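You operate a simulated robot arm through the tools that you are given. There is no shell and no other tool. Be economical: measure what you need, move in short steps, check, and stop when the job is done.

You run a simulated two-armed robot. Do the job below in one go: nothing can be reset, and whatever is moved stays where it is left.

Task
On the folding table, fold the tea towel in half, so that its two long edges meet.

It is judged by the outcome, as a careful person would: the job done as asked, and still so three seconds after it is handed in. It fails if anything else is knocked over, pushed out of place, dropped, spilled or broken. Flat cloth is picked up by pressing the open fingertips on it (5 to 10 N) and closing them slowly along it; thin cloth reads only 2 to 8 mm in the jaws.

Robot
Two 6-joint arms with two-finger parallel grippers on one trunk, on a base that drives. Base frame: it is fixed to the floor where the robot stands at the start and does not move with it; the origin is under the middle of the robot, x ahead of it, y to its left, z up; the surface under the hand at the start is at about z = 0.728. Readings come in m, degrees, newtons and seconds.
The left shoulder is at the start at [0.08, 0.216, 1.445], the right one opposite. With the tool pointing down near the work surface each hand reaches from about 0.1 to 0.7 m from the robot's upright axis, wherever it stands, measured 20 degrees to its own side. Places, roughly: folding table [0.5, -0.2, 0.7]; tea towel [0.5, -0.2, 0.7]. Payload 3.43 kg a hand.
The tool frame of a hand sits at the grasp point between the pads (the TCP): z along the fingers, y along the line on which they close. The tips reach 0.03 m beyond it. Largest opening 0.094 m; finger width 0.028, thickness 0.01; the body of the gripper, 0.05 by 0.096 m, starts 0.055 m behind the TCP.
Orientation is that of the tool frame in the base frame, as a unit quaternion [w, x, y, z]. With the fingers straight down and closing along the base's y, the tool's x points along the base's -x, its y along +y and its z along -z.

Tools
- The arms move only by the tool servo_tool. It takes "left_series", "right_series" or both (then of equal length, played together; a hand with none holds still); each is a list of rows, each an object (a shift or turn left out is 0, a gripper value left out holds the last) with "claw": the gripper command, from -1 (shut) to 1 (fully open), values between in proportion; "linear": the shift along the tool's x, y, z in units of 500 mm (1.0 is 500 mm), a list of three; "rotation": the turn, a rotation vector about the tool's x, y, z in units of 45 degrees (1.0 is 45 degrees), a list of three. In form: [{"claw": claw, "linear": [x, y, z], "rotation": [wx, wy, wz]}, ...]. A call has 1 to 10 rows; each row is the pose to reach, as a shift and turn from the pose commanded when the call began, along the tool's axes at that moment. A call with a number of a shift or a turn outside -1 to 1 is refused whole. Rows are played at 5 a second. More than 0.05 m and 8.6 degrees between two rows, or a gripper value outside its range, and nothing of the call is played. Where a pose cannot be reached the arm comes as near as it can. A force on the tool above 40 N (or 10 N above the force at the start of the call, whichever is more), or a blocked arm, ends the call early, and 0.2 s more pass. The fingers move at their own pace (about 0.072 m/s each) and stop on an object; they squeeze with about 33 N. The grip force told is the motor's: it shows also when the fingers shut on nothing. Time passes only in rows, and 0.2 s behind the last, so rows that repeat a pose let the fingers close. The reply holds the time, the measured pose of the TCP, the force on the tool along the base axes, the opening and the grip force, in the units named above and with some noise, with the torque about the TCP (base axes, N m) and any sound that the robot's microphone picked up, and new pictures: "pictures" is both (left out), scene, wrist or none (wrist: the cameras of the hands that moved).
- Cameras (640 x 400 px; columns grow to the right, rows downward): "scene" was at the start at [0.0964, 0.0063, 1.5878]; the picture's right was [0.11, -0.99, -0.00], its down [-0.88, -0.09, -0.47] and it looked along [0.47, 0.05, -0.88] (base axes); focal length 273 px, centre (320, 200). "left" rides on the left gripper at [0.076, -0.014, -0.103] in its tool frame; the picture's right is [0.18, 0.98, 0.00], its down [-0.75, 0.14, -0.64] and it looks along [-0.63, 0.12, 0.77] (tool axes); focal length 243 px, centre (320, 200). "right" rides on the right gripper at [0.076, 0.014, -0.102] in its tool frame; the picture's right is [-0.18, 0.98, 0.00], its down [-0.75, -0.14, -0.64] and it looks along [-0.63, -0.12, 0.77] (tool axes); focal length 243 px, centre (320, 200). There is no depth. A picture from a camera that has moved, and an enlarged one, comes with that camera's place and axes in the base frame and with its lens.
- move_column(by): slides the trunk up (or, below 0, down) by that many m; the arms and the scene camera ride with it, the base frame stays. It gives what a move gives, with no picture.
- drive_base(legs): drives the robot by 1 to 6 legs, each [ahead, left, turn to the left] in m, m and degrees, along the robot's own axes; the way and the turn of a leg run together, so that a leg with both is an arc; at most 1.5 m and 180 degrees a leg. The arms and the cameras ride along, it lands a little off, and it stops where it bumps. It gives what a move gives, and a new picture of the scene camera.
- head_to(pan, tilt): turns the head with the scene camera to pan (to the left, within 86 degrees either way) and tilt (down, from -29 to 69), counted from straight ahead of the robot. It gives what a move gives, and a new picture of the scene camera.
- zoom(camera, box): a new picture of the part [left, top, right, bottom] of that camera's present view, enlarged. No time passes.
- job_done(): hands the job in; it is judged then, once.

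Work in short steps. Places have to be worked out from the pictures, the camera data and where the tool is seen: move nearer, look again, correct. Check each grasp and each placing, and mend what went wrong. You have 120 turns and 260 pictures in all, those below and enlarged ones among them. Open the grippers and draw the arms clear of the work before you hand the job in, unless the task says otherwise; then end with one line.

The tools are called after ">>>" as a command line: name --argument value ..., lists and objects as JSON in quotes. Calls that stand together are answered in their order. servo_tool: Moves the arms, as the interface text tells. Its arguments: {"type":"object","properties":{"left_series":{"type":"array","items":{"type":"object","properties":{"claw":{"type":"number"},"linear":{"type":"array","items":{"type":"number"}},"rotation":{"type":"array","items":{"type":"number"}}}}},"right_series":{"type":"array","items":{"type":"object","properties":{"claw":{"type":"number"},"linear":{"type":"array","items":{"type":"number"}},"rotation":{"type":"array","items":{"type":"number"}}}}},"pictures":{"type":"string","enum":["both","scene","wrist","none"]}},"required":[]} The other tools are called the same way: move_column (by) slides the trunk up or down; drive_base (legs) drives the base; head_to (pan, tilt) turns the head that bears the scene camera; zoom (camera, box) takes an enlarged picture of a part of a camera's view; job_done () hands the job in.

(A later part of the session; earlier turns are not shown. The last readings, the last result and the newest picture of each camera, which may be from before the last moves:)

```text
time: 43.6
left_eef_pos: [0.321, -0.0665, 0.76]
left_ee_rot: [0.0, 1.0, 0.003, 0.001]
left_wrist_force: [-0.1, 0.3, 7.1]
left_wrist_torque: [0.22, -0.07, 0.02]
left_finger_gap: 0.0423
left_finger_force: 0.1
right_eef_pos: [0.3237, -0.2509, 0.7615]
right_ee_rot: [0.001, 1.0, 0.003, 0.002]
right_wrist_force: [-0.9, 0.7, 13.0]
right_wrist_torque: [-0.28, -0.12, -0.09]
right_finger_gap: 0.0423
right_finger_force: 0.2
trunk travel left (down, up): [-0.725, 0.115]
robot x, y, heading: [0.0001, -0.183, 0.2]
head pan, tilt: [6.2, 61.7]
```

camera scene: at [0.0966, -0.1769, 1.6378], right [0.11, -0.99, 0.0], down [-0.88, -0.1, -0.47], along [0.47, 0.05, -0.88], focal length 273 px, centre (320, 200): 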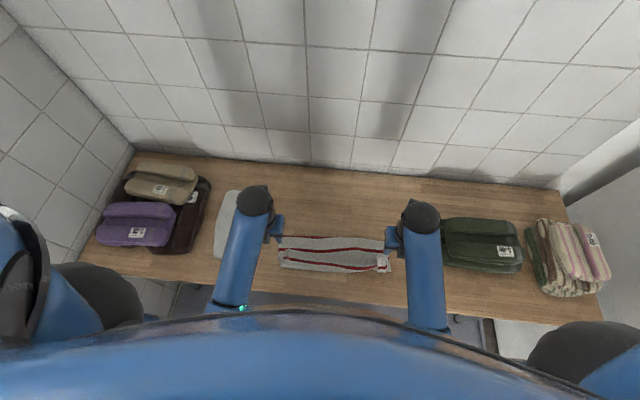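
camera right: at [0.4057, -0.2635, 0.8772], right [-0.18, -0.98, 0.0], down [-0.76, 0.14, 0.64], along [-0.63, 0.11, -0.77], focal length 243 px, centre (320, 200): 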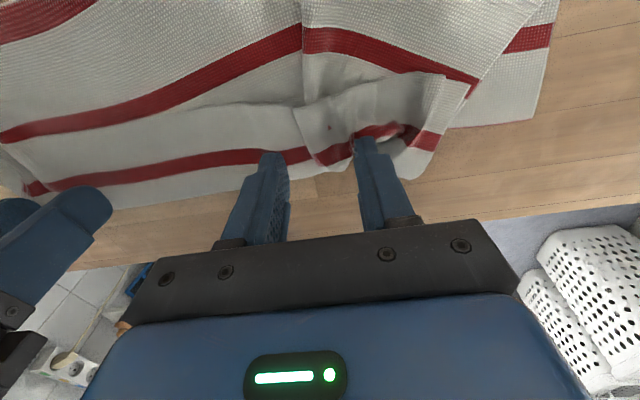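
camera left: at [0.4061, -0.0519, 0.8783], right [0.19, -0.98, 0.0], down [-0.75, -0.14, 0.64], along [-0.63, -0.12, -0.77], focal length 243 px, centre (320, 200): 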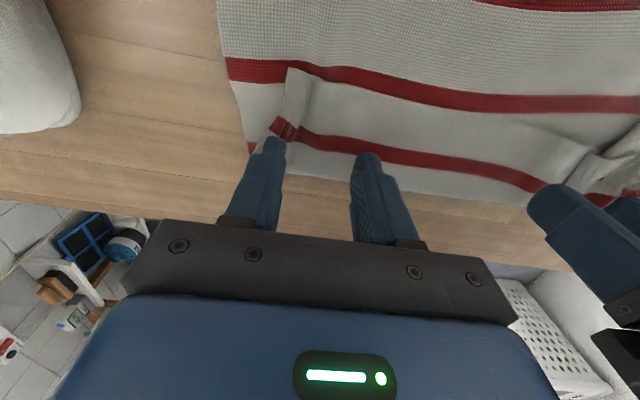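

Pressing 7 and 13 N. I close both slowly, easing the right slightly.

>>> servo_tool --left_series '[{"claw": -0.18}, {"claw": -0.26}, {"claw": -0.34}, {"claw": -0.43}, {"claw": -0.52}, {"claw": -0.61}, {"claw": -0.7}, {"claw": -0.8}, {"claw": -0.9}, {"claw": -1}]' --right_series '[{"claw": -0.18, "linear": [0, 0, -0.001]}, {"claw": -0.26, "linear": [0, 0, -0.001]}, {"claw": -0.34, "linear": [0, 0, -0.001]}, {"claw": -0.43, "linear": [0, 0, -0.001]}, {"claw": -0.52, "linear": [0, 0, -0.001]}, {"claw": -0.61, "linear": [0, 0, -0.001]}, {"claw": -0.7, "linear": [0, 0, -0.001]}, {"claw": -0.8, "linear": [0, 0, -0.001]}, {"claw": -0.9, "linear": [0, 0, -0.001]}, {"claw": -1, "linear": [0, 0, -0.001]}]' --pictures "none"

>>> servo_tool --left_series '[{"claw": -1, "linear": [0, 0.015, -0.03]}, {"linear": [0.01, 0.02, -0.08]}, {"linear": [0.02, 0.02, -0.13]}, {"linear": [0.02, 0.02, -0.13]}]' --right_series '[{"claw": -1, "linear": [0, -0.015, -0.03]}, {"linear": [0.01, -0.02, -0.08]}, {"linear": [0.02, -0.02, -0.13]}, {"linear": [0.02, -0.02, -0.13]}]' --pictures "wrist"

>>> zoom --camera "scene" --box '[240, 200, 420, 312]'

```text
time: 45.9
left_eef_pos: [0.3188, -0.0668, 0.7605]
left_ee_rot: [0.001, 1.0, 0.002, 0.001]
left_wrist_force: [-0.4, -4.9, 16.3]
left_wrist_torque: [0.01, -0.13, -0.05]
left_finger_gap: 0.004
left_finger_force: 33.4
right_eef_pos: [0.3228, -0.2495, 0.7623]
right_ee_rot: [0.0, 1.0, 0.003, 0.003]
right_wrist_force: [0.5, 7.8, 8.9]
right_wrist_torque: [0.19, -0.07, 0.07]
right_finger_gap: 0.0031
right_finger_force: 32.8
trunk travel left (down, up): [-0.725, 0.115]
robot x, y, heading: [-0.0009, -0.1819, 0.2]
head pan, tilt: [6.2, 61.7]
```

```text
time: 46.9
left_eef_pos: [0.3308, -0.0751, 0.8249]
left_ee_rot: [0.0, 1.0, 0.003, 0.0]
left_wrist_force: [0.2, -0.5, -0.5]
left_wrist_torque: [-0.02, -0.01, -0.01]
left_finger_gap: 0.0036
left_finger_force: 32.6
right_eef_pos: [0.3337, -0.2387, 0.8262]
right_ee_rot: [0.001, 1.0, 0.003, 0.001]
right_wrist_force: [0.4, 0.1, 0.6]
right_wrist_torque: [0.0, 0.0, 0.0]
right_finger_gap: 0.0028
right_finger_force: 33.7
trunk travel left (down, up): [-0.725, 0.115]
robot x, y, heading: [-0.0027, -0.1828, 0.3]
head pan, tilt: [6.2, 61.7]
camera right: at [0.4086, -0.2528, 0.9292], right [-0.18, -0.98, 0.0], down [-0.76, 0.14, 0.64], along [-0.63, 0.11, -0.77], focal length 243 px, centre (320, 200)
camera left: at [0.4077, -0.0616, 0.9285], right [0.19, -0.98, 0.0], down [-0.75, -0.14, 0.64], along [-0.63, -0.12, -0.77], focal length 243 px, centre (320, 200)
```

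right: 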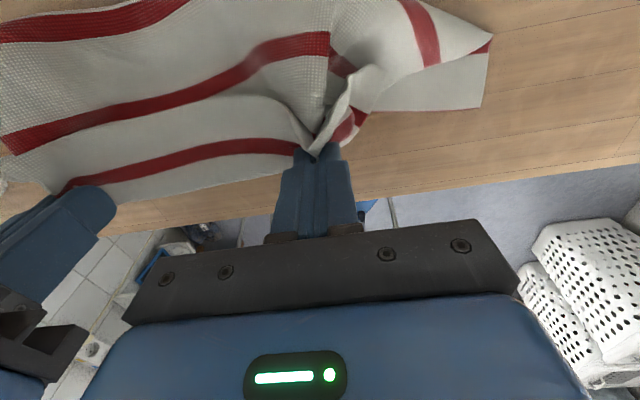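
left: 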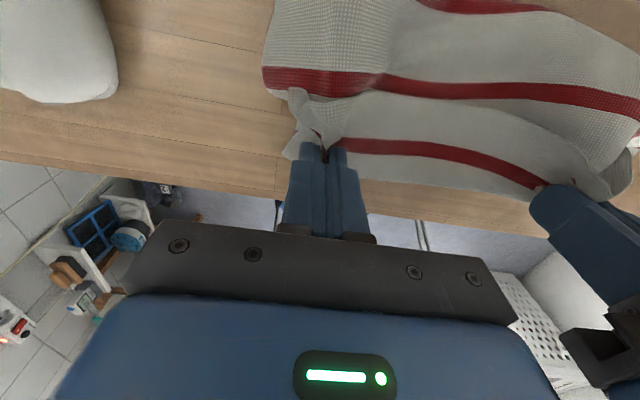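

```text
3.56 times, centred on (330, 256) of scene
camera zoom: at [0.097, -0.1769, 1.6378], right [0.11, -0.99, 0.0], down [-0.88, -0.1, -0.47], along [0.47, 0.05, -0.88], focal length 970 px, centre (284, 1)
```

zoom: 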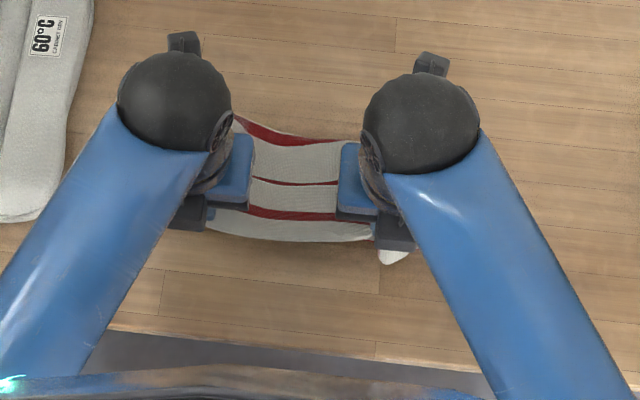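

Both plies are held. I carry the turn up and over to x≈0.49 so the flap hangs free on the far side.

>>> servo_tool --left_series '[{"claw": -1, "linear": [0.06, 0, -0.05]}, {"linear": [0.13, 0, -0.09]}, {"linear": [0.2, 0, -0.09]}, {"linear": [0.26, 0, -0.07]}, {"linear": [0.32, 0, -0.05]}, {"linear": [0.32, 0, -0.05]}, {"linear": [0.32, 0, -0.05]}]' --right_series '[{"claw": -1, "linear": [0.06, 0, -0.05]}, {"linear": [0.13, 0, -0.09]}, {"linear": [0.2, 0, -0.09]}, {"linear": [0.26, 0, -0.07]}, {"linear": [0.32, 0, -0.05]}, {"linear": [0.32, 0, -0.05]}, {"linear": [0.32, 0, -0.05]}]' --pictures "both"

>>> zoom --camera "scene" --box '[240, 160, 420, 272]'

```text
time: 48.5
left_eef_pos: [0.492, -0.0754, 0.8497]
left_ee_rot: [-0.001, 1.0, 0.003, 0.001]
left_wrist_force: [-0.4, -0.3, 0.0]
left_wrist_torque: [0.01, 0.01, -0.01]
left_finger_gap: 0.0035
left_finger_force: 32.9
right_eef_pos: [0.4924, -0.2397, 0.8516]
right_ee_rot: [0.001, 1.0, 0.003, 0.001]
right_wrist_force: [0.9, -0.5, -0.5]
right_wrist_torque: [0.02, 0.0, 0.02]
right_finger_gap: 0.0029
right_finger_force: 33.0
trunk travel left (down, up): [-0.725, 0.115]
robot x, y, heading: [-0.0012, -0.1864, 0.3]
head pan, tilt: [6.2, 61.7]
camera scene: at [0.0955, -0.1769, 1.6379], right [0.11, -0.99, 0.0], down [-0.87, -0.1, -0.47], along [0.47, 0.05, -0.88], focal length 273 px, centre (320, 200)
camera right: at [0.5668, -0.2539, 0.9549], right [-0.18, -0.98, 0.0], down [-0.76, 0.14, 0.64], along [-0.63, 0.11, -0.77], focal length 243 px, centre (320, 200)
camera left: at [0.5674, -0.0612, 0.953], right [0.19, -0.98, 0.0], down [-0.75, -0.14, 0.64], along [-0.63, -0.12, -0.77], focal length 243 px, centre (320, 200)
```

scene: 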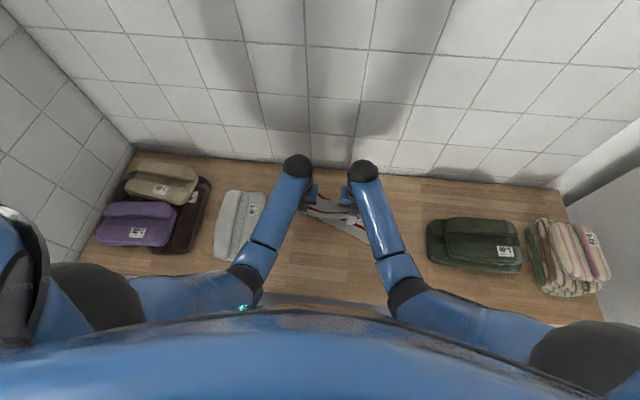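
right: 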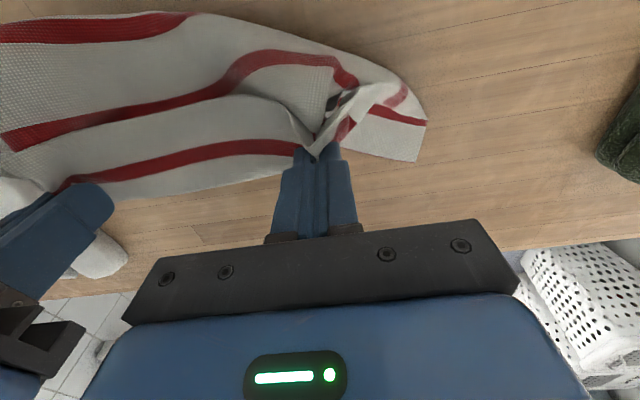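
left: 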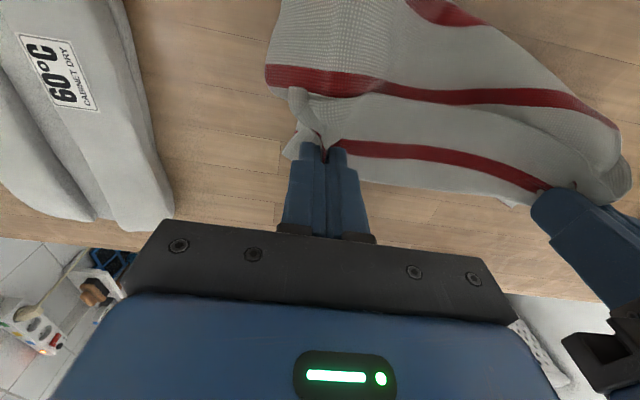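

```text
3.56 times, centred on (330, 216) of scene
camera zoom: at [0.0955, -0.1769, 1.6379], right [0.11, -0.99, 0.0], down [-0.87, -0.1, -0.47], along [0.47, 0.05, -0.88], focal length 970 px, centre (284, 143)
```

zoom: 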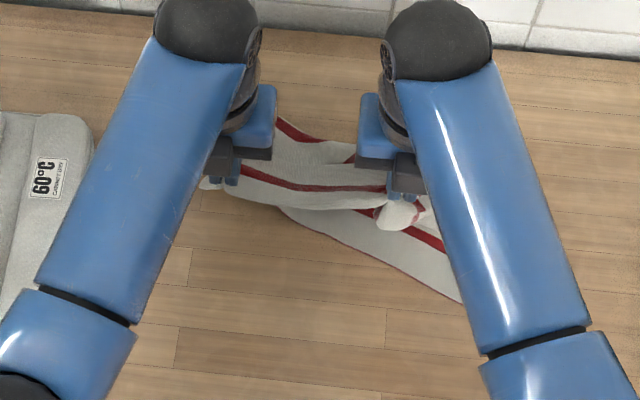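

The left grip took all plies, so everything came along. I set it down here, release and look at the layout; a better plan then is to grip one long edge, let the towel hang open by gravity, and lay it back folded.

>>> servo_tool --left_series '[{"claw": -1, "linear": [0, 0, 0.06]}, {"linear": [0, 0, 0.12]}, {"linear": [0, 0, 0.165]}, {"claw": -0.4, "linear": [0, 0, 0.165]}, {"claw": 0, "linear": [0, 0, 0.165]}, {"linear": [0, 0, 0.1]}, {"linear": [0, 0, 0.02]}, {"linear": [0, 0, -0.04]}, {"linear": [0, -0.06, -0.06]}]' --right_series '[{"claw": -1, "linear": [0, 0, 0.06]}, {"linear": [0, 0, 0.12]}, {"linear": [0, 0, 0.165]}, {"claw": -0.4, "linear": [0, 0, 0.165]}, {"claw": 0, "linear": [0, 0, 0.165]}, {"linear": [0, 0, 0.1]}, {"linear": [0, 0, 0.02]}, {"linear": [0, 0, -0.04]}, {"linear": [0, 0.06, -0.06]}]' --pictures "none"

>>> servo_tool --left_series '[{"linear": [0, -0.08, 0]}, {"linear": [0, -0.16, 0]}, {"linear": [0, -0.22, 0]}, {"linear": [0, -0.22, 0]}]' --right_series '[{"linear": [0, 0.08, 0]}, {"linear": [0, 0.16, 0]}, {"linear": [0, 0.22, 0]}, {"linear": [0, 0.22, 0]}]' --pictures "both"

>>> zoom --camera "scene" --box '[240, 160, 420, 272]'

```text
time: 50.5
left_eef_pos: [0.4913, -0.0459, 0.8791]
left_ee_rot: [0.0, 1.0, 0.003, 0.0]
left_wrist_force: [-0.6, 0.0, 0.5]
left_wrist_torque: [0.0, 0.02, 0.02]
left_finger_gap: 0.0468
left_finger_force: 0.0
right_eef_pos: [0.4943, -0.269, 0.8811]
right_ee_rot: [0.0, 1.0, 0.003, 0.002]
right_wrist_force: [-0.4, 0.3, 0.9]
right_wrist_torque: [-0.01, -0.02, 0.0]
right_finger_gap: 0.0468
right_finger_force: 0.1
trunk travel left (down, up): [-0.725, 0.115]
robot x, y, heading: [0.0003, -0.1853, 0.2]
head pan, tilt: [6.2, 61.7]
```

```text
time: 51.5
left_eef_pos: [0.4911, -0.0178, 0.8789]
left_ee_rot: [0.0, 1.0, 0.005, 0.001]
left_wrist_force: [0.0, 0.3, -1.0]
left_wrist_torque: [0.04, -0.04, 0.02]
left_finger_gap: 0.047
left_finger_force: 0.1
left hand out of reach, approached as far as the arm can: row 1, 2, 3, 4
right_eef_pos: [0.4937, -0.3445, 0.8816]
right_ee_rot: [0.002, 1.0, 0.0, 0.0]
right_wrist_force: [-0.2, 0.3, 0.3]
right_wrist_torque: [0.0, -0.01, -0.01]
right_finger_gap: 0.0471
right_finger_force: 0.0
right hand out of reach, approached as far as the arm can: row 2, 3, 4
trunk travel left (down, up): [-0.725, 0.115]
robot x, y, heading: [0.0007, -0.1828, 0.3]
head pan, tilt: [6.2, 61.7]
camera scene: at [0.0967, -0.1761, 1.6378], right [0.11, -0.99, 0.0], down [-0.88, -0.1, -0.47], along [0.47, 0.05, -0.88], focal length 273 px, centre (320, 200)
camera right: at [0.5683, -0.3588, 0.9842], right [-0.19, -0.98, 0.0], down [-0.75, 0.14, 0.64], along [-0.63, 0.12, -0.77], focal length 243 px, centre (320, 200)
camera left: at [0.5672, -0.0027, 0.9834], right [0.19, -0.98, 0.0], down [-0.75, -0.15, 0.64], along [-0.63, -0.12, -0.77], focal length 243 px, centre (320, 200)
```

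scene: 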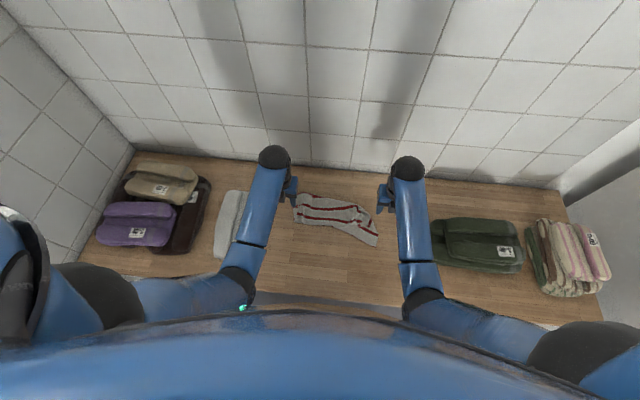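
right: 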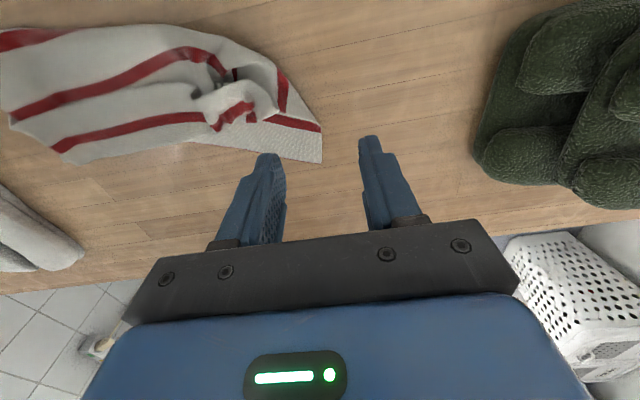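
left: 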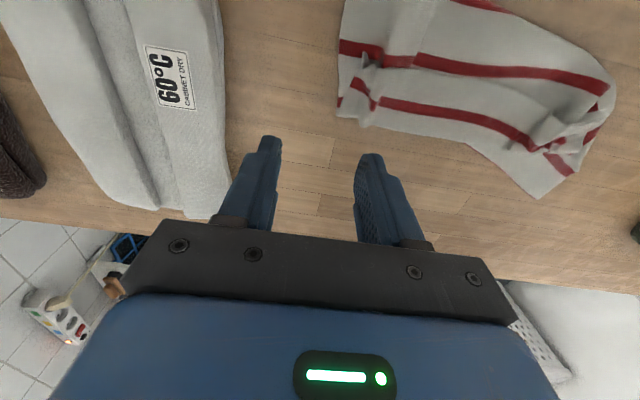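

```text
3.56 times, centred on (330, 216) of scene
camera zoom: at [0.0967, -0.1761, 1.6378], right [0.11, -0.99, 0.0], down [-0.88, -0.1, -0.47], along [0.47, 0.05, -0.88], focal length 970 px, centre (284, 143)
```

zoom: 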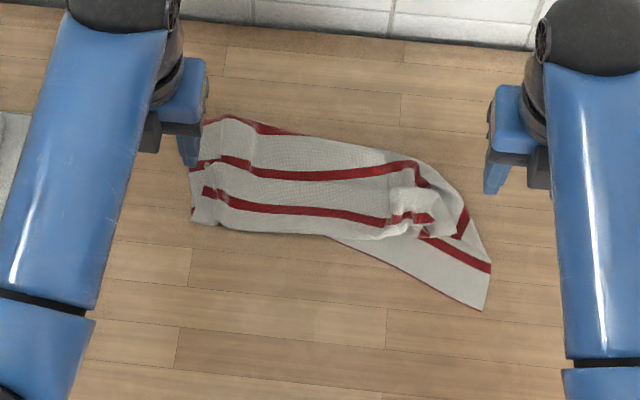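

The near edge of the bottom layer is exposed on the right side. I zoom in on both ends to plan single-ply grips.

>>> zoom --camera "left" --box '[320, 0, 640, 200]'

>>> zoom --camera "right" --box '[0, 0, 340, 200]'

```text
2.00 times, centred on (480, 100) of left
camera zoom: at [0.5672, -0.0027, 0.9834], right [0.19, -0.98, 0.0], down [-0.75, -0.15, 0.64], along [-0.63, -0.12, -0.77], focal length 485 px, centre (0, 400)
```

zoom: 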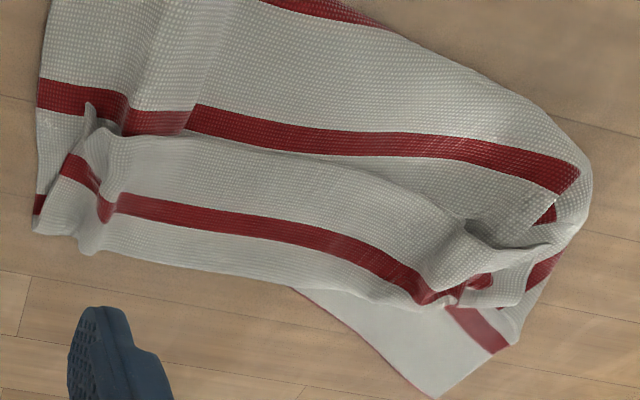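

```text
1.88 times, centred on (170, 100) of right
camera zoom: at [0.5683, -0.3588, 0.9842], right [-0.19, -0.98, 0.0], down [-0.75, 0.14, 0.64], along [-0.63, 0.12, -0.77], focal length 457 px, centre (602, 388)
```

zoom: 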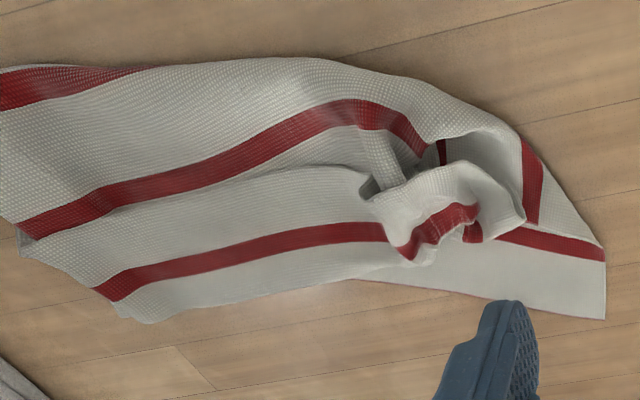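

Plan: grip the exposed near edge, lift so the plies fall open. First I undo the 180° yaw so the wrists have freedom again.

>>> servo_tool --left_series '[{"rotation": [0, 0, -0.18]}, {"rotation": [0, 0, -0.36]}, {"rotation": [0, 0, -0.54]}, {"rotation": [0, 0, -0.72]}, {"rotation": [0, 0, -0.9]}, {"rotation": [0, 0, -1.0]}]' --right_series '[{"rotation": [0, 0, 0.18]}, {"rotation": [0, 0, 0.36]}, {"rotation": [0, 0, 0.54]}, {"rotation": [0, 0, 0.72]}, {"rotation": [0, 0, 0.9]}, {"rotation": [0, 0, 1.0]}]' --pictures "none"

>>> servo_tool --left_series '[{"rotation": [0, 0, -0.18]}, {"rotation": [0, 0, -0.36]}, {"rotation": [0, 0, -0.54]}, {"rotation": [0, 0, -0.72]}, {"rotation": [0, 0, -0.9]}, {"rotation": [0, 0, -1.0]}]' --right_series '[{"rotation": [0, 0, 0.18]}, {"rotation": [0, 0, 0.36]}, {"rotation": [0, 0, 0.54]}, {"rotation": [0, 0, 0.72]}, {"rotation": [0, 0, 0.9]}, {"rotation": [0, 0, 1.0]}]' --pictures "none"

>>> servo_tool --left_series '[{"rotation": [0, 0, -0.18]}, {"rotation": [0, 0, -0.36]}, {"rotation": [0, 0, -0.54]}, {"rotation": [0, 0, -0.72]}, {"rotation": [0, 0, -0.9]}, {"rotation": [0, 0, -1.0]}]' --right_series '[{"rotation": [0, 0, 0.18]}, {"rotation": [0, 0, 0.36]}, {"rotation": [0, 0, 0.54]}, {"rotation": [0, 0, 0.72]}, {"rotation": [0, 0, 0.9]}, {"rotation": [0, 0, 1.0]}]' --pictures "none"

>>> servo_tool --left_series '[{"rotation": [0, 0, -0.18]}, {"rotation": [0, 0, -0.36]}, {"rotation": [0, 0, -0.54]}, {"rotation": [0, 0, -0.72]}, {"rotation": [0, 0, -0.9]}, {"rotation": [0, 0, -1.0]}]' --right_series '[{"rotation": [0, 0, 0.18]}, {"rotation": [0, 0, 0.36]}, {"rotation": [0, 0, 0.54]}, {"rotation": [0, 0, 0.72]}, {"rotation": [0, 0, 0.9]}, {"rotation": [0, 0, 1.0]}]' --pictures "wrist"

```text
time: 52.9
left_eef_pos: [0.4916, -0.0161, 0.8785]
left_ee_rot: [0.0, 0.923, 0.386, -0.001]
left_wrist_force: [0.0, -0.1, -0.2]
left_wrist_torque: [-0.01, -0.03, 0.0]
left_finger_gap: 0.0469
left_finger_force: 0.0
right_eef_pos: [0.4923, -0.3466, 0.8816]
right_ee_rot: [0.0, 0.924, -0.382, 0.001]
right_wrist_force: [0.7, 0.1, -0.1]
right_wrist_torque: [0.0, 0.01, -0.02]
right_finger_gap: 0.0468
right_finger_force: 0.0
trunk travel left (down, up): [-0.725, 0.115]
robot x, y, heading: [-0.0001, -0.1874, 0.3]
head pan, tilt: [6.2, 61.7]
```

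```text
time: 54.2
left_eef_pos: [0.4928, -0.0167, 0.8793]
left_ee_rot: [0.001, 0.704, 0.71, 0.001]
left_wrist_force: [0.0, 1.5, -0.1]
left_wrist_torque: [0.01, 0.02, -0.01]
left_finger_gap: 0.0469
left_finger_force: 0.0
right_eef_pos: [0.4933, -0.3474, 0.8815]
right_ee_rot: [0.0, 0.708, -0.706, 0.001]
right_wrist_force: [1.3, 0.2, 0.7]
right_wrist_torque: [-0.02, 0.01, -0.01]
right_finger_gap: 0.047
right_finger_force: 0.1
trunk travel left (down, up): [-0.725, 0.115]
robot x, y, heading: [0.0035, -0.1851, 0.0]
head pan, tilt: [6.2, 61.7]
```

```text
time: 55.6
left_eef_pos: [0.4942, -0.0166, 0.8789]
left_ee_rot: [0.0, 0.379, 0.926, -0.001]
left_wrist_force: [0.2, -0.2, 0.7]
left_wrist_torque: [0.02, 0.0, -0.01]
left_finger_gap: 0.0469
left_finger_force: 0.0
right_eef_pos: [0.4934, -0.3453, 0.8804]
right_ee_rot: [0.001, -0.384, 0.923, 0.0]
right_wrist_force: [0.1, -0.3, -0.5]
right_wrist_torque: [-0.02, -0.03, 0.02]
right_finger_gap: 0.0472
right_finger_force: 0.1
trunk travel left (down, up): [-0.725, 0.115]
robot x, y, heading: [-0.0039, -0.1845, 0.3]
head pan, tilt: [6.2, 61.7]
```

```text
time: 57.0
left_eef_pos: [0.4929, -0.0154, 0.8783]
left_ee_rot: [0.0, -0.005, 1.0, 0.0]
left_wrist_force: [0.2, 0.7, 0.4]
left_wrist_torque: [0.05, 0.03, 0.01]
left_finger_gap: 0.0469
left_finger_force: 0.1
right_eef_pos: [0.4923, -0.3467, 0.8805]
right_ee_rot: [0.001, -0.001, 1.0, -0.001]
right_wrist_force: [0.2, -0.1, -0.4]
right_wrist_torque: [0.01, -0.01, -0.01]
right_finger_gap: 0.047
right_finger_force: 0.0
trunk travel left (down, up): [-0.725, 0.115]
robot x, y, heading: [-0.0034, -0.1841, 0.3]
head pan, tilt: [6.2, 61.7]
camera right: at [0.4157, -0.3313, 0.9834], right [0.18, 0.98, 0.0], down [0.75, -0.14, 0.64], along [0.63, -0.12, -0.77], focal length 243 px, centre (320, 200)
camera left: at [0.4168, -0.0308, 0.9823], right [-0.19, 0.98, 0.0], down [0.75, 0.15, 0.64], along [0.63, 0.12, -0.77], focal length 243 px, centre (320, 200)
```

right: 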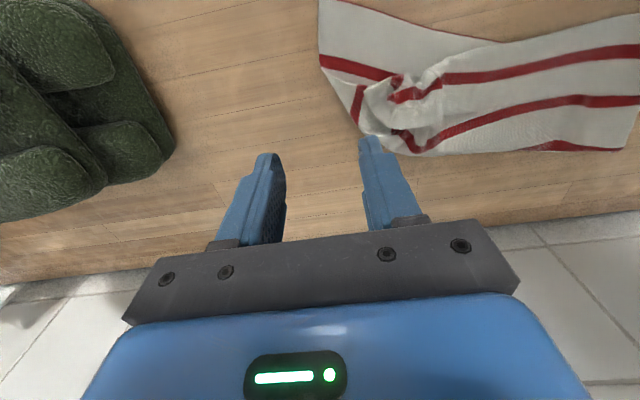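
left: 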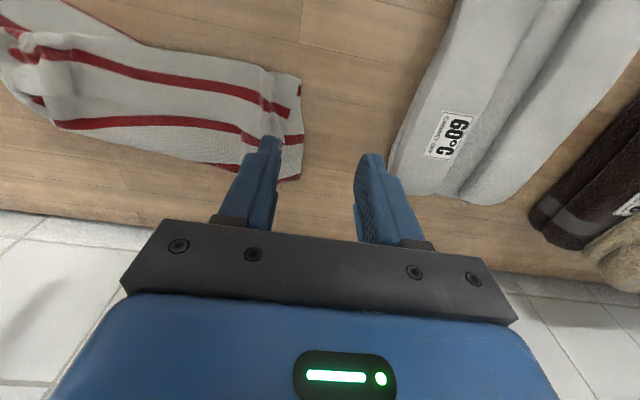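

Unyawed. I zoom on the left end to see which ply is the near-left corner.

>>> zoom --camera "left" --box '[150, 30, 330, 200]'

>>> zoom --camera "right" --box '[310, 0, 640, 165]'

```text
2.35 times, centred on (240, 115) of left
camera zoom: at [0.4168, -0.0308, 0.9823], right [-0.19, 0.98, 0.0], down [0.75, 0.15, 0.64], along [0.63, 0.12, -0.77], focal length 571 px, centre (508, 400)
```

zoom: 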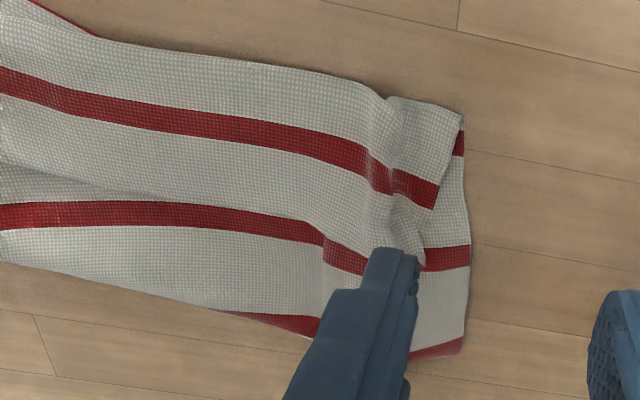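

```text
1.94 times, centred on (475, 82) of right
camera zoom: at [0.4157, -0.3313, 0.9834], right [0.18, 0.98, 0.0], down [0.75, -0.14, 0.64], along [0.63, -0.12, -0.77], focal length 470 px, centre (19, 428)
```

zoom: 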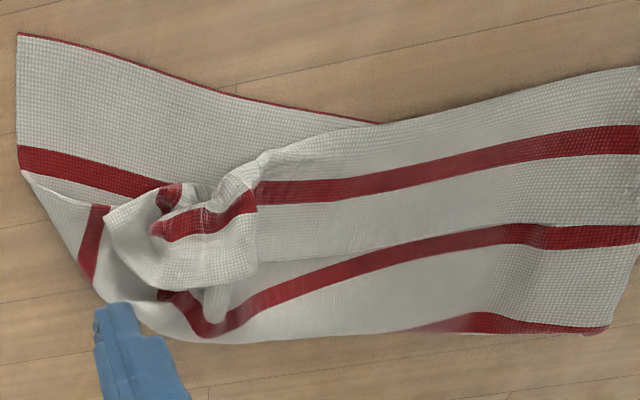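

Left hand will pinch the near turn (flap+middle only, it overhangs the bottom layer at y≈−0.13), while the right hand holds the exposed near-right corner. I move both above those spots.

>>> servo_tool --left_series '[{"claw": -0.1, "linear": [0.006, -0.06, 0]}, {"linear": [0.012, -0.12, 0]}, {"linear": [0.018, -0.18, 0.03]}, {"linear": [0.024, -0.231, 0.08]}, {"linear": [0.024, -0.231, 0.13]}, {"linear": [0.024, -0.231, 0.157]}, {"linear": [0.024, -0.231, 0.157]}]' --right_series '[{"claw": -0.1, "linear": [0.04, 0.03, 0], "rotation": [0, 0, 0.12]}, {"linear": [0.08, 0.06, 0], "rotation": [0, 0, 0.24]}, {"linear": [0.116, 0.082, 0.03], "rotation": [0, 0, 0.36]}, {"linear": [0.116, 0.082, 0.08], "rotation": [0, 0, 0.458]}, {"linear": [0.116, 0.082, 0.13], "rotation": [0, 0, 0.458]}, {"linear": [0.116, 0.082, 0.16], "rotation": [0, 0, 0.458]}, {"linear": [0.116, 0.082, 0.16], "rotation": [0, 0, 0.458]}]' --pictures "wrist"

```text
time: 58.6
left_eef_pos: [0.4801, -0.131, 0.7986]
left_ee_rot: [0.001, -0.003, 1.0, 0.0]
left_wrist_force: [-0.4, -0.7, -0.2]
left_wrist_torque: [-0.02, 0.01, -0.03]
left_finger_gap: 0.0423
left_finger_force: 0.0
right_eef_pos: [0.4359, -0.3039, 0.8002]
right_ee_rot: [0.002, 0.177, 0.984, 0.0]
right_wrist_force: [0.0, -0.5, -0.3]
right_wrist_torque: [0.01, 0.01, 0.0]
right_finger_gap: 0.0423
right_finger_force: 0.1
trunk travel left (down, up): [-0.725, 0.115]
robot x, y, heading: [0.0011, -0.1831, 0.3]
head pan, tilt: [6.2, 61.7]
camera right: at [0.3676, -0.2644, 0.9027], right [0.51, 0.86, 0.0], down [0.66, -0.39, 0.64], along [0.55, -0.33, -0.77], focal length 243 px, centre (320, 200)
camera left: at [0.4049, -0.146, 0.9024], right [-0.19, 0.98, 0.0], down [0.75, 0.14, 0.64], along [0.63, 0.12, -0.77], focal length 243 px, centre (320, 200)
```

right: 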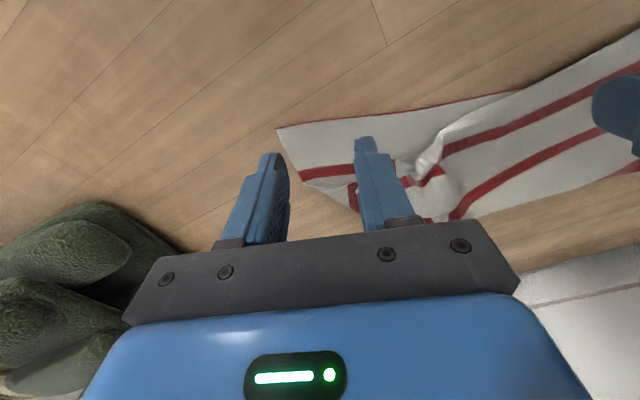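
left: 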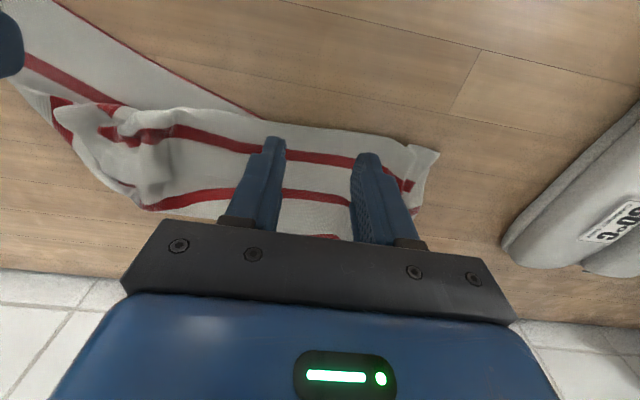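

Positions check out. I lower both to contact, shifting the left 1 cm further left.

>>> servo_tool --left_series '[{"linear": [0.004, 0.02, 0.03]}, {"linear": [0.004, 0.02, 0.06]}, {"linear": [0.004, 0.02, 0.074]}, {"linear": [0.004, 0.02, 0.076]}, {"linear": [0.004, 0.02, 0.076]}]' --right_series '[{"linear": [0, 0, 0.03]}, {"linear": [0, 0, 0.06]}, {"linear": [0, 0, 0.078]}, {"linear": [0, 0, 0.083]}, {"linear": [0, 0, 0.083]}]' --pictures "none"

```text
time: 59.9
left_eef_pos: [0.4785, -0.1214, 0.7621]
left_ee_rot: [0.001, -0.003, 1.0, 0.0]
left_wrist_force: [0.3, 0.0, 0.2]
left_wrist_torque: [0.04, 0.01, -0.01]
left_finger_gap: 0.0424
left_finger_force: 0.0
right_eef_pos: [0.4351, -0.3049, 0.7587]
right_ee_rot: [0.001, 0.176, 0.984, 0.0]
right_wrist_force: [-1.6, -1.1, 9.2]
right_wrist_torque: [-0.05, 0.03, -0.04]
right_finger_gap: 0.0424
right_finger_force: 0.1
trunk travel left (down, up): [-0.725, 0.115]
robot x, y, heading: [-0.0004, -0.1852, 0.4]
head pan, tilt: [6.2, 61.7]
```

Right presses 9 N; left needs ~2 mm more. I lower it and close both slowly.

>>> servo_tool --left_series '[{"linear": [0, 0, 0.003]}, {"linear": [0, 0, 0.005]}, {"claw": -0.2, "linear": [0, 0, 0.005]}, {"claw": -0.3, "linear": [0, 0, 0.005]}, {"claw": -0.42, "linear": [0, 0, 0.005]}, {"claw": -0.54, "linear": [0, 0, 0.005]}, {"claw": -0.66, "linear": [0, 0, 0.005]}, {"claw": -0.78, "linear": [0, 0, 0.005]}, {"claw": -0.9, "linear": [0, 0, 0.005]}, {"claw": -1, "linear": [0, 0, 0.005]}]' --right_series '[{"claw": -0.1}, {"claw": -0.15}, {"claw": -0.22}, {"claw": -0.32}, {"claw": -0.44}, {"claw": -0.56}, {"claw": -0.68}, {"claw": -0.8}, {"claw": -0.9}, {"claw": -1}]' --pictures "none"

>>> servo_tool --left_series '[{"claw": -1, "linear": [0, 0, -0.04]}, {"linear": [-0.02, 0, -0.1]}, {"linear": [-0.04, 0, -0.16]}, {"linear": [-0.04, 0, -0.16]}]' --right_series '[{"claw": -1}, {"linear": [0, 0, -0.01]}, {"linear": [0, 0, -0.02]}, {"linear": [0, 0, -0.02]}]' --pictures "both"

```text
time: 62.0
left_eef_pos: [0.4783, -0.1207, 0.7608]
left_ee_rot: [0.001, -0.002, 1.0, 0.0]
left_wrist_force: [0.6, -0.9, 1.9]
left_wrist_torque: [0.0, -0.02, -0.04]
left_finger_gap: 0.0026
left_finger_force: 33.3
right_eef_pos: [0.4337, -0.3046, 0.7592]
right_ee_rot: [0.002, 0.176, 0.984, 0.0]
right_wrist_force: [-0.2, 0.0, 13.5]
right_wrist_torque: [-0.02, -0.09, 0.01]
right_finger_gap: 0.0025
right_finger_force: 32.8
trunk travel left (down, up): [-0.725, 0.115]
robot x, y, heading: [-0.0011, -0.1835, 0.4]
head pan, tilt: [6.2, 61.7]
```

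```text
time: 63.0
left_eef_pos: [0.5007, -0.1214, 0.8395]
left_ee_rot: [0.001, -0.002, 1.0, 0.0]
left_wrist_force: [-0.6, -0.3, 0.7]
left_wrist_torque: [0.0, -0.03, 0.0]
left_finger_gap: 0.0027
left_finger_force: 33.0
right_eef_pos: [0.4343, -0.3044, 0.7685]
right_ee_rot: [0.001, 0.175, 0.985, 0.0]
right_wrist_force: [-0.4, -0.5, 0.5]
right_wrist_torque: [0.02, 0.02, -0.02]
right_finger_gap: 0.0025
right_finger_force: 33.2
trunk travel left (down, up): [-0.725, 0.115]
robot x, y, heading: [0.0009, -0.1838, 0.2]
head pan, tilt: [6.2, 61.7]
camera scene: at [0.0964, -0.1767, 1.6378], right [0.11, -0.99, 0.0], down [-0.88, -0.1, -0.47], along [0.47, 0.05, -0.88], focal length 273 px, centre (320, 200)
camera right: at [0.3672, -0.2642, 0.8715], right [0.51, 0.86, 0.0], down [0.66, -0.39, 0.64], along [0.55, -0.33, -0.77], focal length 243 px, centre (320, 200)
camera left: at [0.4241, -0.1366, 0.9428], right [-0.19, 0.98, 0.0], down [0.75, 0.15, 0.64], along [0.63, 0.12, -0.77], focal length 243 px, centre (320, 200)
```

scene: 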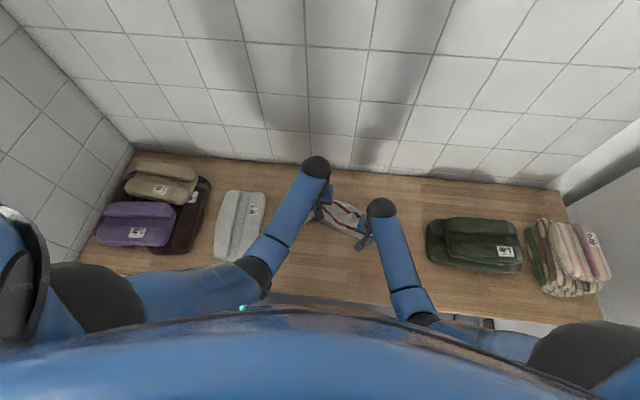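
right: 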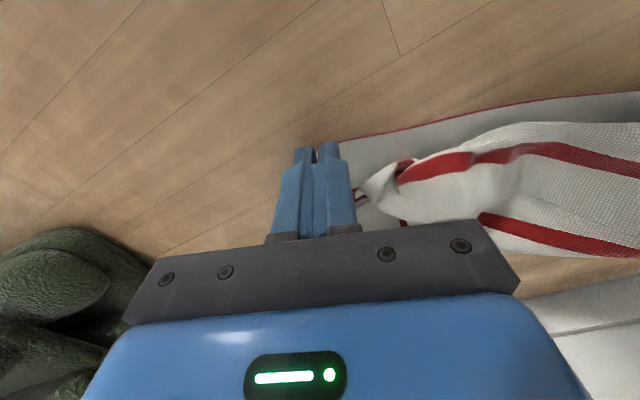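
left: 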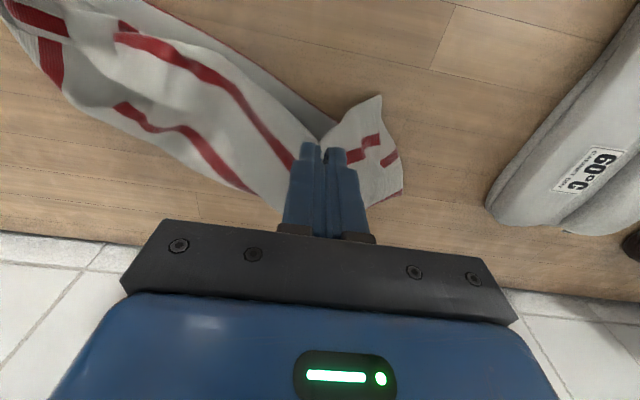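

The right hand holds the corner and the left lifts the upper plies; the bottom near edge is visible separately. I carry the upper plies over to the far side.

>>> servo_tool --left_series '[{"claw": -1, "linear": [-0.06, 0, -0.05]}, {"linear": [-0.12, 0, -0.06]}, {"linear": [-0.18, 0, -0.06]}, {"linear": [-0.23, 0, -0.04]}, {"linear": [-0.23, 0, 0.0]}, {"linear": [-0.23, 0, 0.0]}]' --pictures "both"

>>> zoom --camera "scene" --box '[260, 140, 420, 240]'

```text
time: 64.5
left_eef_pos: [0.6129, -0.12, 0.8375]
left_ee_rot: [0.001, -0.003, 1.0, 0.0]
left_wrist_force: [-0.3, -0.3, 0.3]
left_wrist_torque: [0.03, 0.0, 0.0]
left_finger_gap: 0.0029
left_finger_force: 32.6
right_eef_pos: [0.4345, -0.3054, 0.768]
right_ee_rot: [0.001, 0.176, 0.984, 0.0]
right_wrist_force: [-0.3, -0.3, 0.5]
right_wrist_torque: [-0.01, 0.02, 0.0]
right_finger_gap: 0.0022
right_finger_force: 32.3
trunk travel left (down, up): [-0.725, 0.115]
robot x, y, heading: [0.0004, -0.1813, 0.3]
head pan, tilt: [6.2, 61.7]
camera scene: at [0.0963, -0.1768, 1.6379], right [0.11, -0.99, 0.0], down [-0.88, -0.1, -0.47], along [0.47, 0.05, -0.88], focal length 273 px, centre (320, 200)
camera left: at [0.5377, -0.1362, 0.9418], right [-0.19, 0.98, 0.0], down [0.75, 0.14, 0.64], along [0.63, 0.12, -0.77], focal length 243 px, centre (320, 200)
```

scene: 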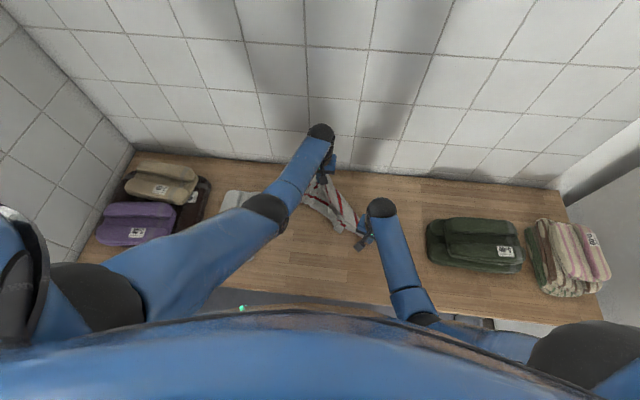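
left: 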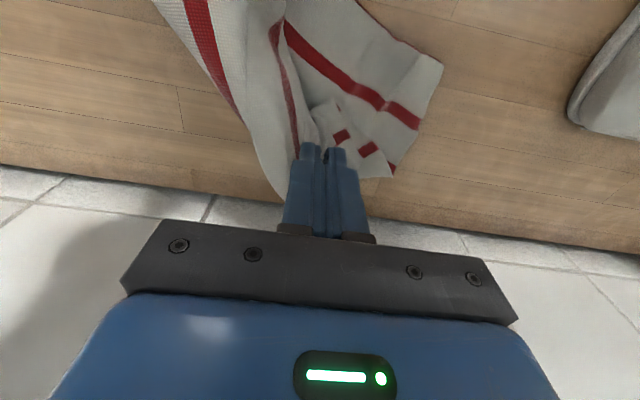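

```text
4.00 times, centred on (340, 190) of scene
camera zoom: at [0.0963, -0.1768, 1.6379], right [0.11, -0.99, 0.0], down [-0.88, -0.1, -0.47], along [0.47, 0.05, -0.88], focal length 1091 px, centre (240, 240)
```

zoom: 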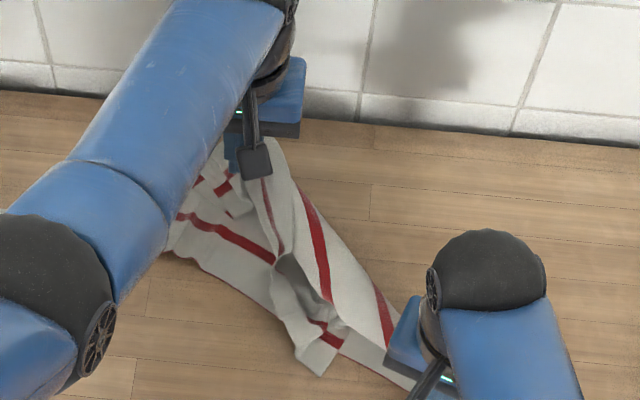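

The towel is opening: the near edge now runs free from the right grip to about (0.56, −0.04). I lower and release the left, then back up for a look.

>>> servo_tool --left_series '[{"claw": -1, "linear": [0, 0, 0.05]}, {"linear": [0, 0, 0.1]}, {"linear": [0, 0, 0.135]}, {"claw": -0.4, "linear": [0, 0, 0.135]}, {"claw": 0, "linear": [0, 0, 0.135]}, {"linear": [0, 0, 0.08]}, {"linear": [0.0, 0, 0.0]}, {"linear": [0.07, 0.04, -0.03]}, {"linear": [0.12, 0.08, -0.04]}, {"linear": [0.12, 0.08, -0.04]}]' --pictures "wrist"

>>> zoom --camera "scene" --box '[260, 140, 420, 240]'

```text
time: 66.7
left_eef_pos: [0.5521, -0.0799, 0.8599]
left_ee_rot: [0.001, -0.003, 1.0, 0.001]
left_wrist_force: [0.5, 0.3, -0.2]
left_wrist_torque: [0.01, 0.01, 0.0]
left_finger_gap: 0.047
left_finger_force: 0.0
left hand out of reach, approached as far as the arm can: row 3, 4, 5
right_eef_pos: [0.4361, -0.3062, 0.7689]
right_ee_rot: [0.001, 0.177, 0.984, 0.0]
right_wrist_force: [0.1, 0.1, 0.0]
right_wrist_torque: [0.0, 0.01, 0.02]
right_finger_gap: 0.0026
right_finger_force: 33.4
trunk travel left (down, up): [-0.725, 0.115]
robot x, y, heading: [0.0001, -0.1857, 0.3]
head pan, tilt: [6.2, 61.7]
camera left: at [0.4776, -0.0955, 0.9636], right [-0.19, 0.98, 0.0], down [0.75, 0.14, 0.64], along [0.63, 0.12, -0.77], focal length 243 px, centre (320, 200)
```

left: 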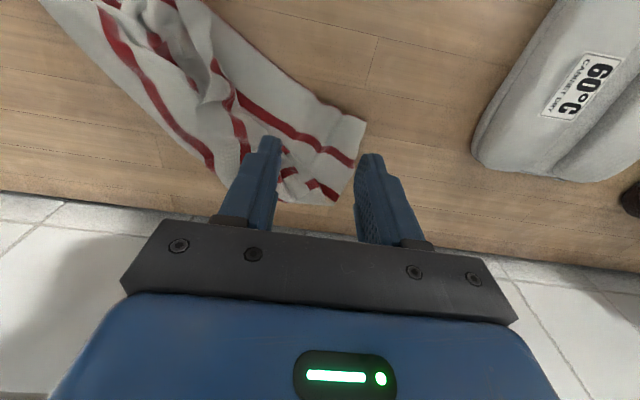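

```text
4.00 times, centred on (340, 190) of scene
camera zoom: at [0.0976, -0.1775, 1.6378], right [0.11, -0.99, 0.0], down [-0.88, -0.1, -0.47], along [0.47, 0.05, -0.88], focal length 1091 px, centre (240, 240)
```

zoom: 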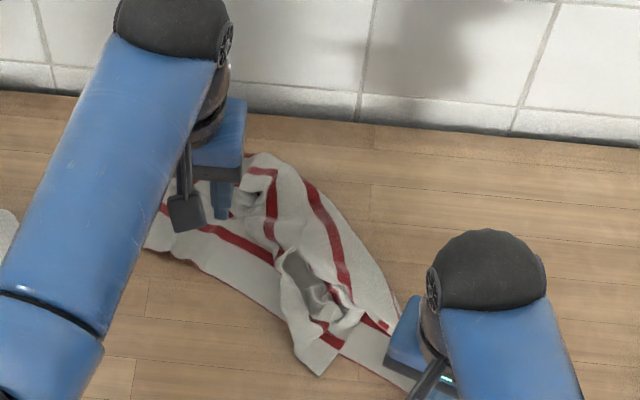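

Near-left corner is at (0.560, −0.035), edge slanted ~19°. I turn the left hand to match and descend to that edge, just inside the corner.

>>> servo_tool --left_series '[{"claw": -0.1, "linear": [-0.006, 0.014, 0.03], "rotation": [0, 0, 0.14]}, {"linear": [-0.012, 0.028, 0.07], "rotation": [0, 0, 0.28]}, {"linear": [-0.012, 0.028, 0.12], "rotation": [0, 0, 0.42]}, {"linear": [-0.012, 0.028, 0.16], "rotation": [0, 0, 0.42]}, {"linear": [-0.012, 0.028, 0.16], "rotation": [0, 0, 0.42]}]' --pictures "wrist"

```text
time: 67.8
left_eef_pos: [0.5577, -0.0667, 0.7792]
left_ee_rot: [0.001, 0.162, 0.987, 0.0]
left_wrist_force: [-0.8, -0.1, 0.4]
left_wrist_torque: [-0.01, 0.02, 0.04]
left_finger_gap: 0.0423
left_finger_force: 0.0
right_eef_pos: [0.4349, -0.3047, 0.7689]
right_ee_rot: [0.001, 0.177, 0.984, 0.0]
right_wrist_force: [-0.1, 0.2, 0.9]
right_wrist_torque: [-0.03, 0.01, 0.04]
right_finger_gap: 0.0024
right_finger_force: 32.7
trunk travel left (down, up): [-0.725, 0.115]
robot x, y, heading: [0.0013, -0.1865, 0.2]
head pan, tilt: [6.2, 61.7]
camera left: at [0.4824, -0.0563, 0.8837], right [0.14, 0.99, 0.0], down [0.76, -0.11, 0.64], along [0.64, -0.09, -0.77], focal length 243 px, centre (320, 200)
```

left: 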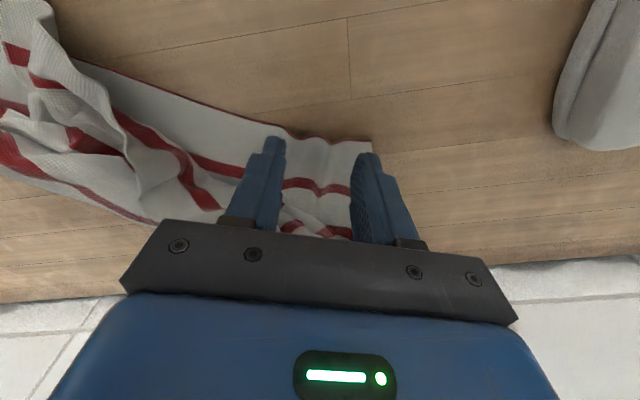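

The edge sits right under the fingers (with a small raised bump between them). I press and close slowly.

>>> servo_tool --left_series '[{"linear": [0, 0, 0.02]}, {"linear": [0, 0, 0.034]}, {"linear": [0, 0, 0.039]}, {"linear": [0, 0, 0.039]}]' --pictures "none"

```text
time: 68.8
left_eef_pos: [0.5601, -0.0667, 0.7597]
left_ee_rot: [0.002, 0.162, 0.987, 0.0]
left_wrist_force: [-0.7, -0.2, 3.3]
left_wrist_torque: [0.04, -0.04, 0.0]
left_finger_gap: 0.0422
left_finger_force: 0.1
right_eef_pos: [0.4351, -0.305, 0.7684]
right_ee_rot: [0.002, 0.176, 0.984, 0.0]
right_wrist_force: [-0.4, 0.6, -0.1]
right_wrist_torque: [0.0, -0.03, 0.02]
right_finger_gap: 0.0023
right_finger_force: 32.6
trunk travel left (down, up): [-0.725, 0.115]
robot x, y, heading: [0.002, -0.1826, 0.1]
head pan, tilt: [6.2, 61.7]
```

Contact at 3 N; slightly more pressure while closing.

>>> servo_tool --left_series '[{"claw": -0.14, "linear": [0, 0, 0.002]}, {"claw": -0.22, "linear": [0, 0, 0.002]}, {"claw": -0.32, "linear": [0, 0, 0.002]}, {"claw": -0.42, "linear": [0, 0, 0.002]}, {"claw": -0.52, "linear": [0, 0, 0.002]}, {"claw": -0.62, "linear": [0, 0, 0.002]}, {"claw": -0.72, "linear": [0, 0, 0.002]}, {"claw": -0.82, "linear": [0, 0, 0.002]}, {"claw": -0.91, "linear": [0, 0, 0.002]}, {"claw": -1, "linear": [0, 0, 0.002]}]' --pictures "none"

>>> servo_tool --left_series '[{"claw": -1, "linear": [0, 0, -0.04]}, {"linear": [0, 0, -0.1]}, {"linear": [0, 0, -0.16]}, {"linear": [0, 0, -0.16]}]' --right_series '[{"claw": -1, "linear": [0, 0, -0.04]}, {"linear": [0, 0, -0.09]}, {"linear": [0, 0, -0.14]}, {"linear": [0, 0, -0.14]}]' --pictures "both"

```text
time: 71.0
left_eef_pos: [0.56, -0.0668, 0.7593]
left_ee_rot: [0.0, 0.162, 0.987, 0.0]
left_wrist_force: [0.6, 1.3, 9.3]
left_wrist_torque: [0.11, -0.04, -0.05]
left_finger_gap: 0.0023
left_finger_force: 33.3
right_eef_pos: [0.4356, -0.3052, 0.7683]
right_ee_rot: [0.001, 0.176, 0.984, 0.0]
right_wrist_force: [-0.1, -0.2, 0.7]
right_wrist_torque: [-0.03, 0.0, 0.02]
right_finger_gap: 0.0025
right_finger_force: 32.9
trunk travel left (down, up): [-0.725, 0.115]
robot x, y, heading: [0.0031, -0.1827, 0.5]
head pan, tilt: [6.2, 61.7]
```

```text
time: 72.0
left_eef_pos: [0.5605, -0.066, 0.8389]
left_ee_rot: [0.0, 0.162, 0.987, 0.0]
left_wrist_force: [-0.1, 0.5, -0.8]
left_wrist_torque: [0.0, -0.03, -0.05]
left_finger_gap: 0.0024
left_finger_force: 32.8
right_eef_pos: [0.4362, -0.3057, 0.8403]
right_ee_rot: [0.001, 0.177, 0.984, 0.0]
right_wrist_force: [-0.1, 0.1, -0.1]
right_wrist_torque: [-0.01, -0.04, 0.02]
right_finger_gap: 0.0023
right_finger_force: 33.2
trunk travel left (down, up): [-0.725, 0.115]
robot x, y, heading: [0.0026, -0.1816, 0.2]
head pan, tilt: [6.2, 61.7]
camera scene: at [0.0974, -0.1769, 1.6377], right [0.11, -0.99, 0.0], down [-0.88, -0.1, -0.47], along [0.47, 0.05, -0.88], focal length 273 px, centre (320, 200)
camera right: at [0.3687, -0.2653, 0.9431], right [0.51, 0.86, 0.0], down [0.66, -0.39, 0.64], along [0.55, -0.33, -0.77], focal length 243 px, centre (320, 200)
camera left: at [0.4839, -0.0559, 0.9426], right [0.14, 0.99, 0.0], down [0.76, -0.11, 0.64], along [0.64, -0.09, -0.77], focal length 243 px, centre (320, 200)
```

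scene: 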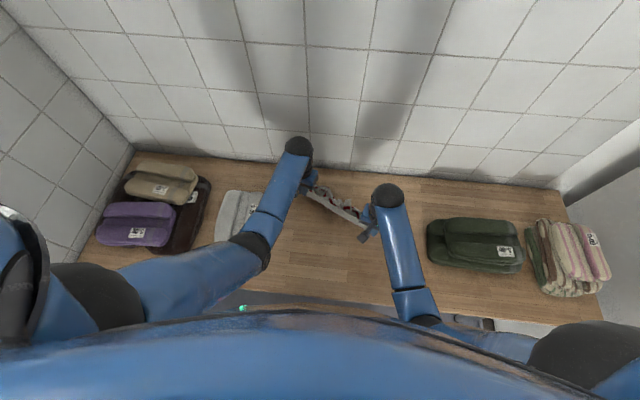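
right: 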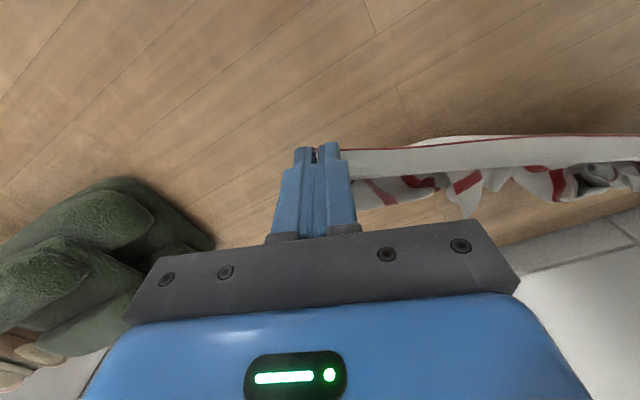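
left: 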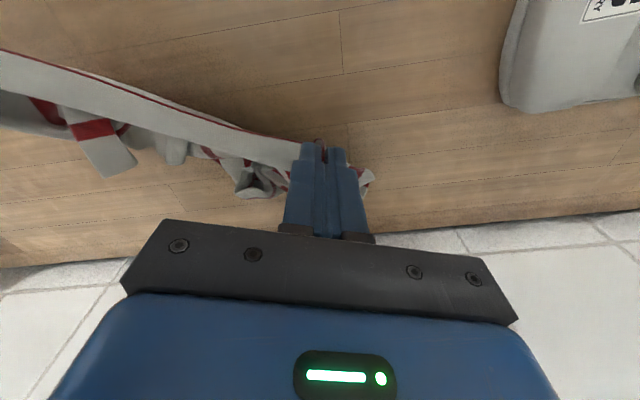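

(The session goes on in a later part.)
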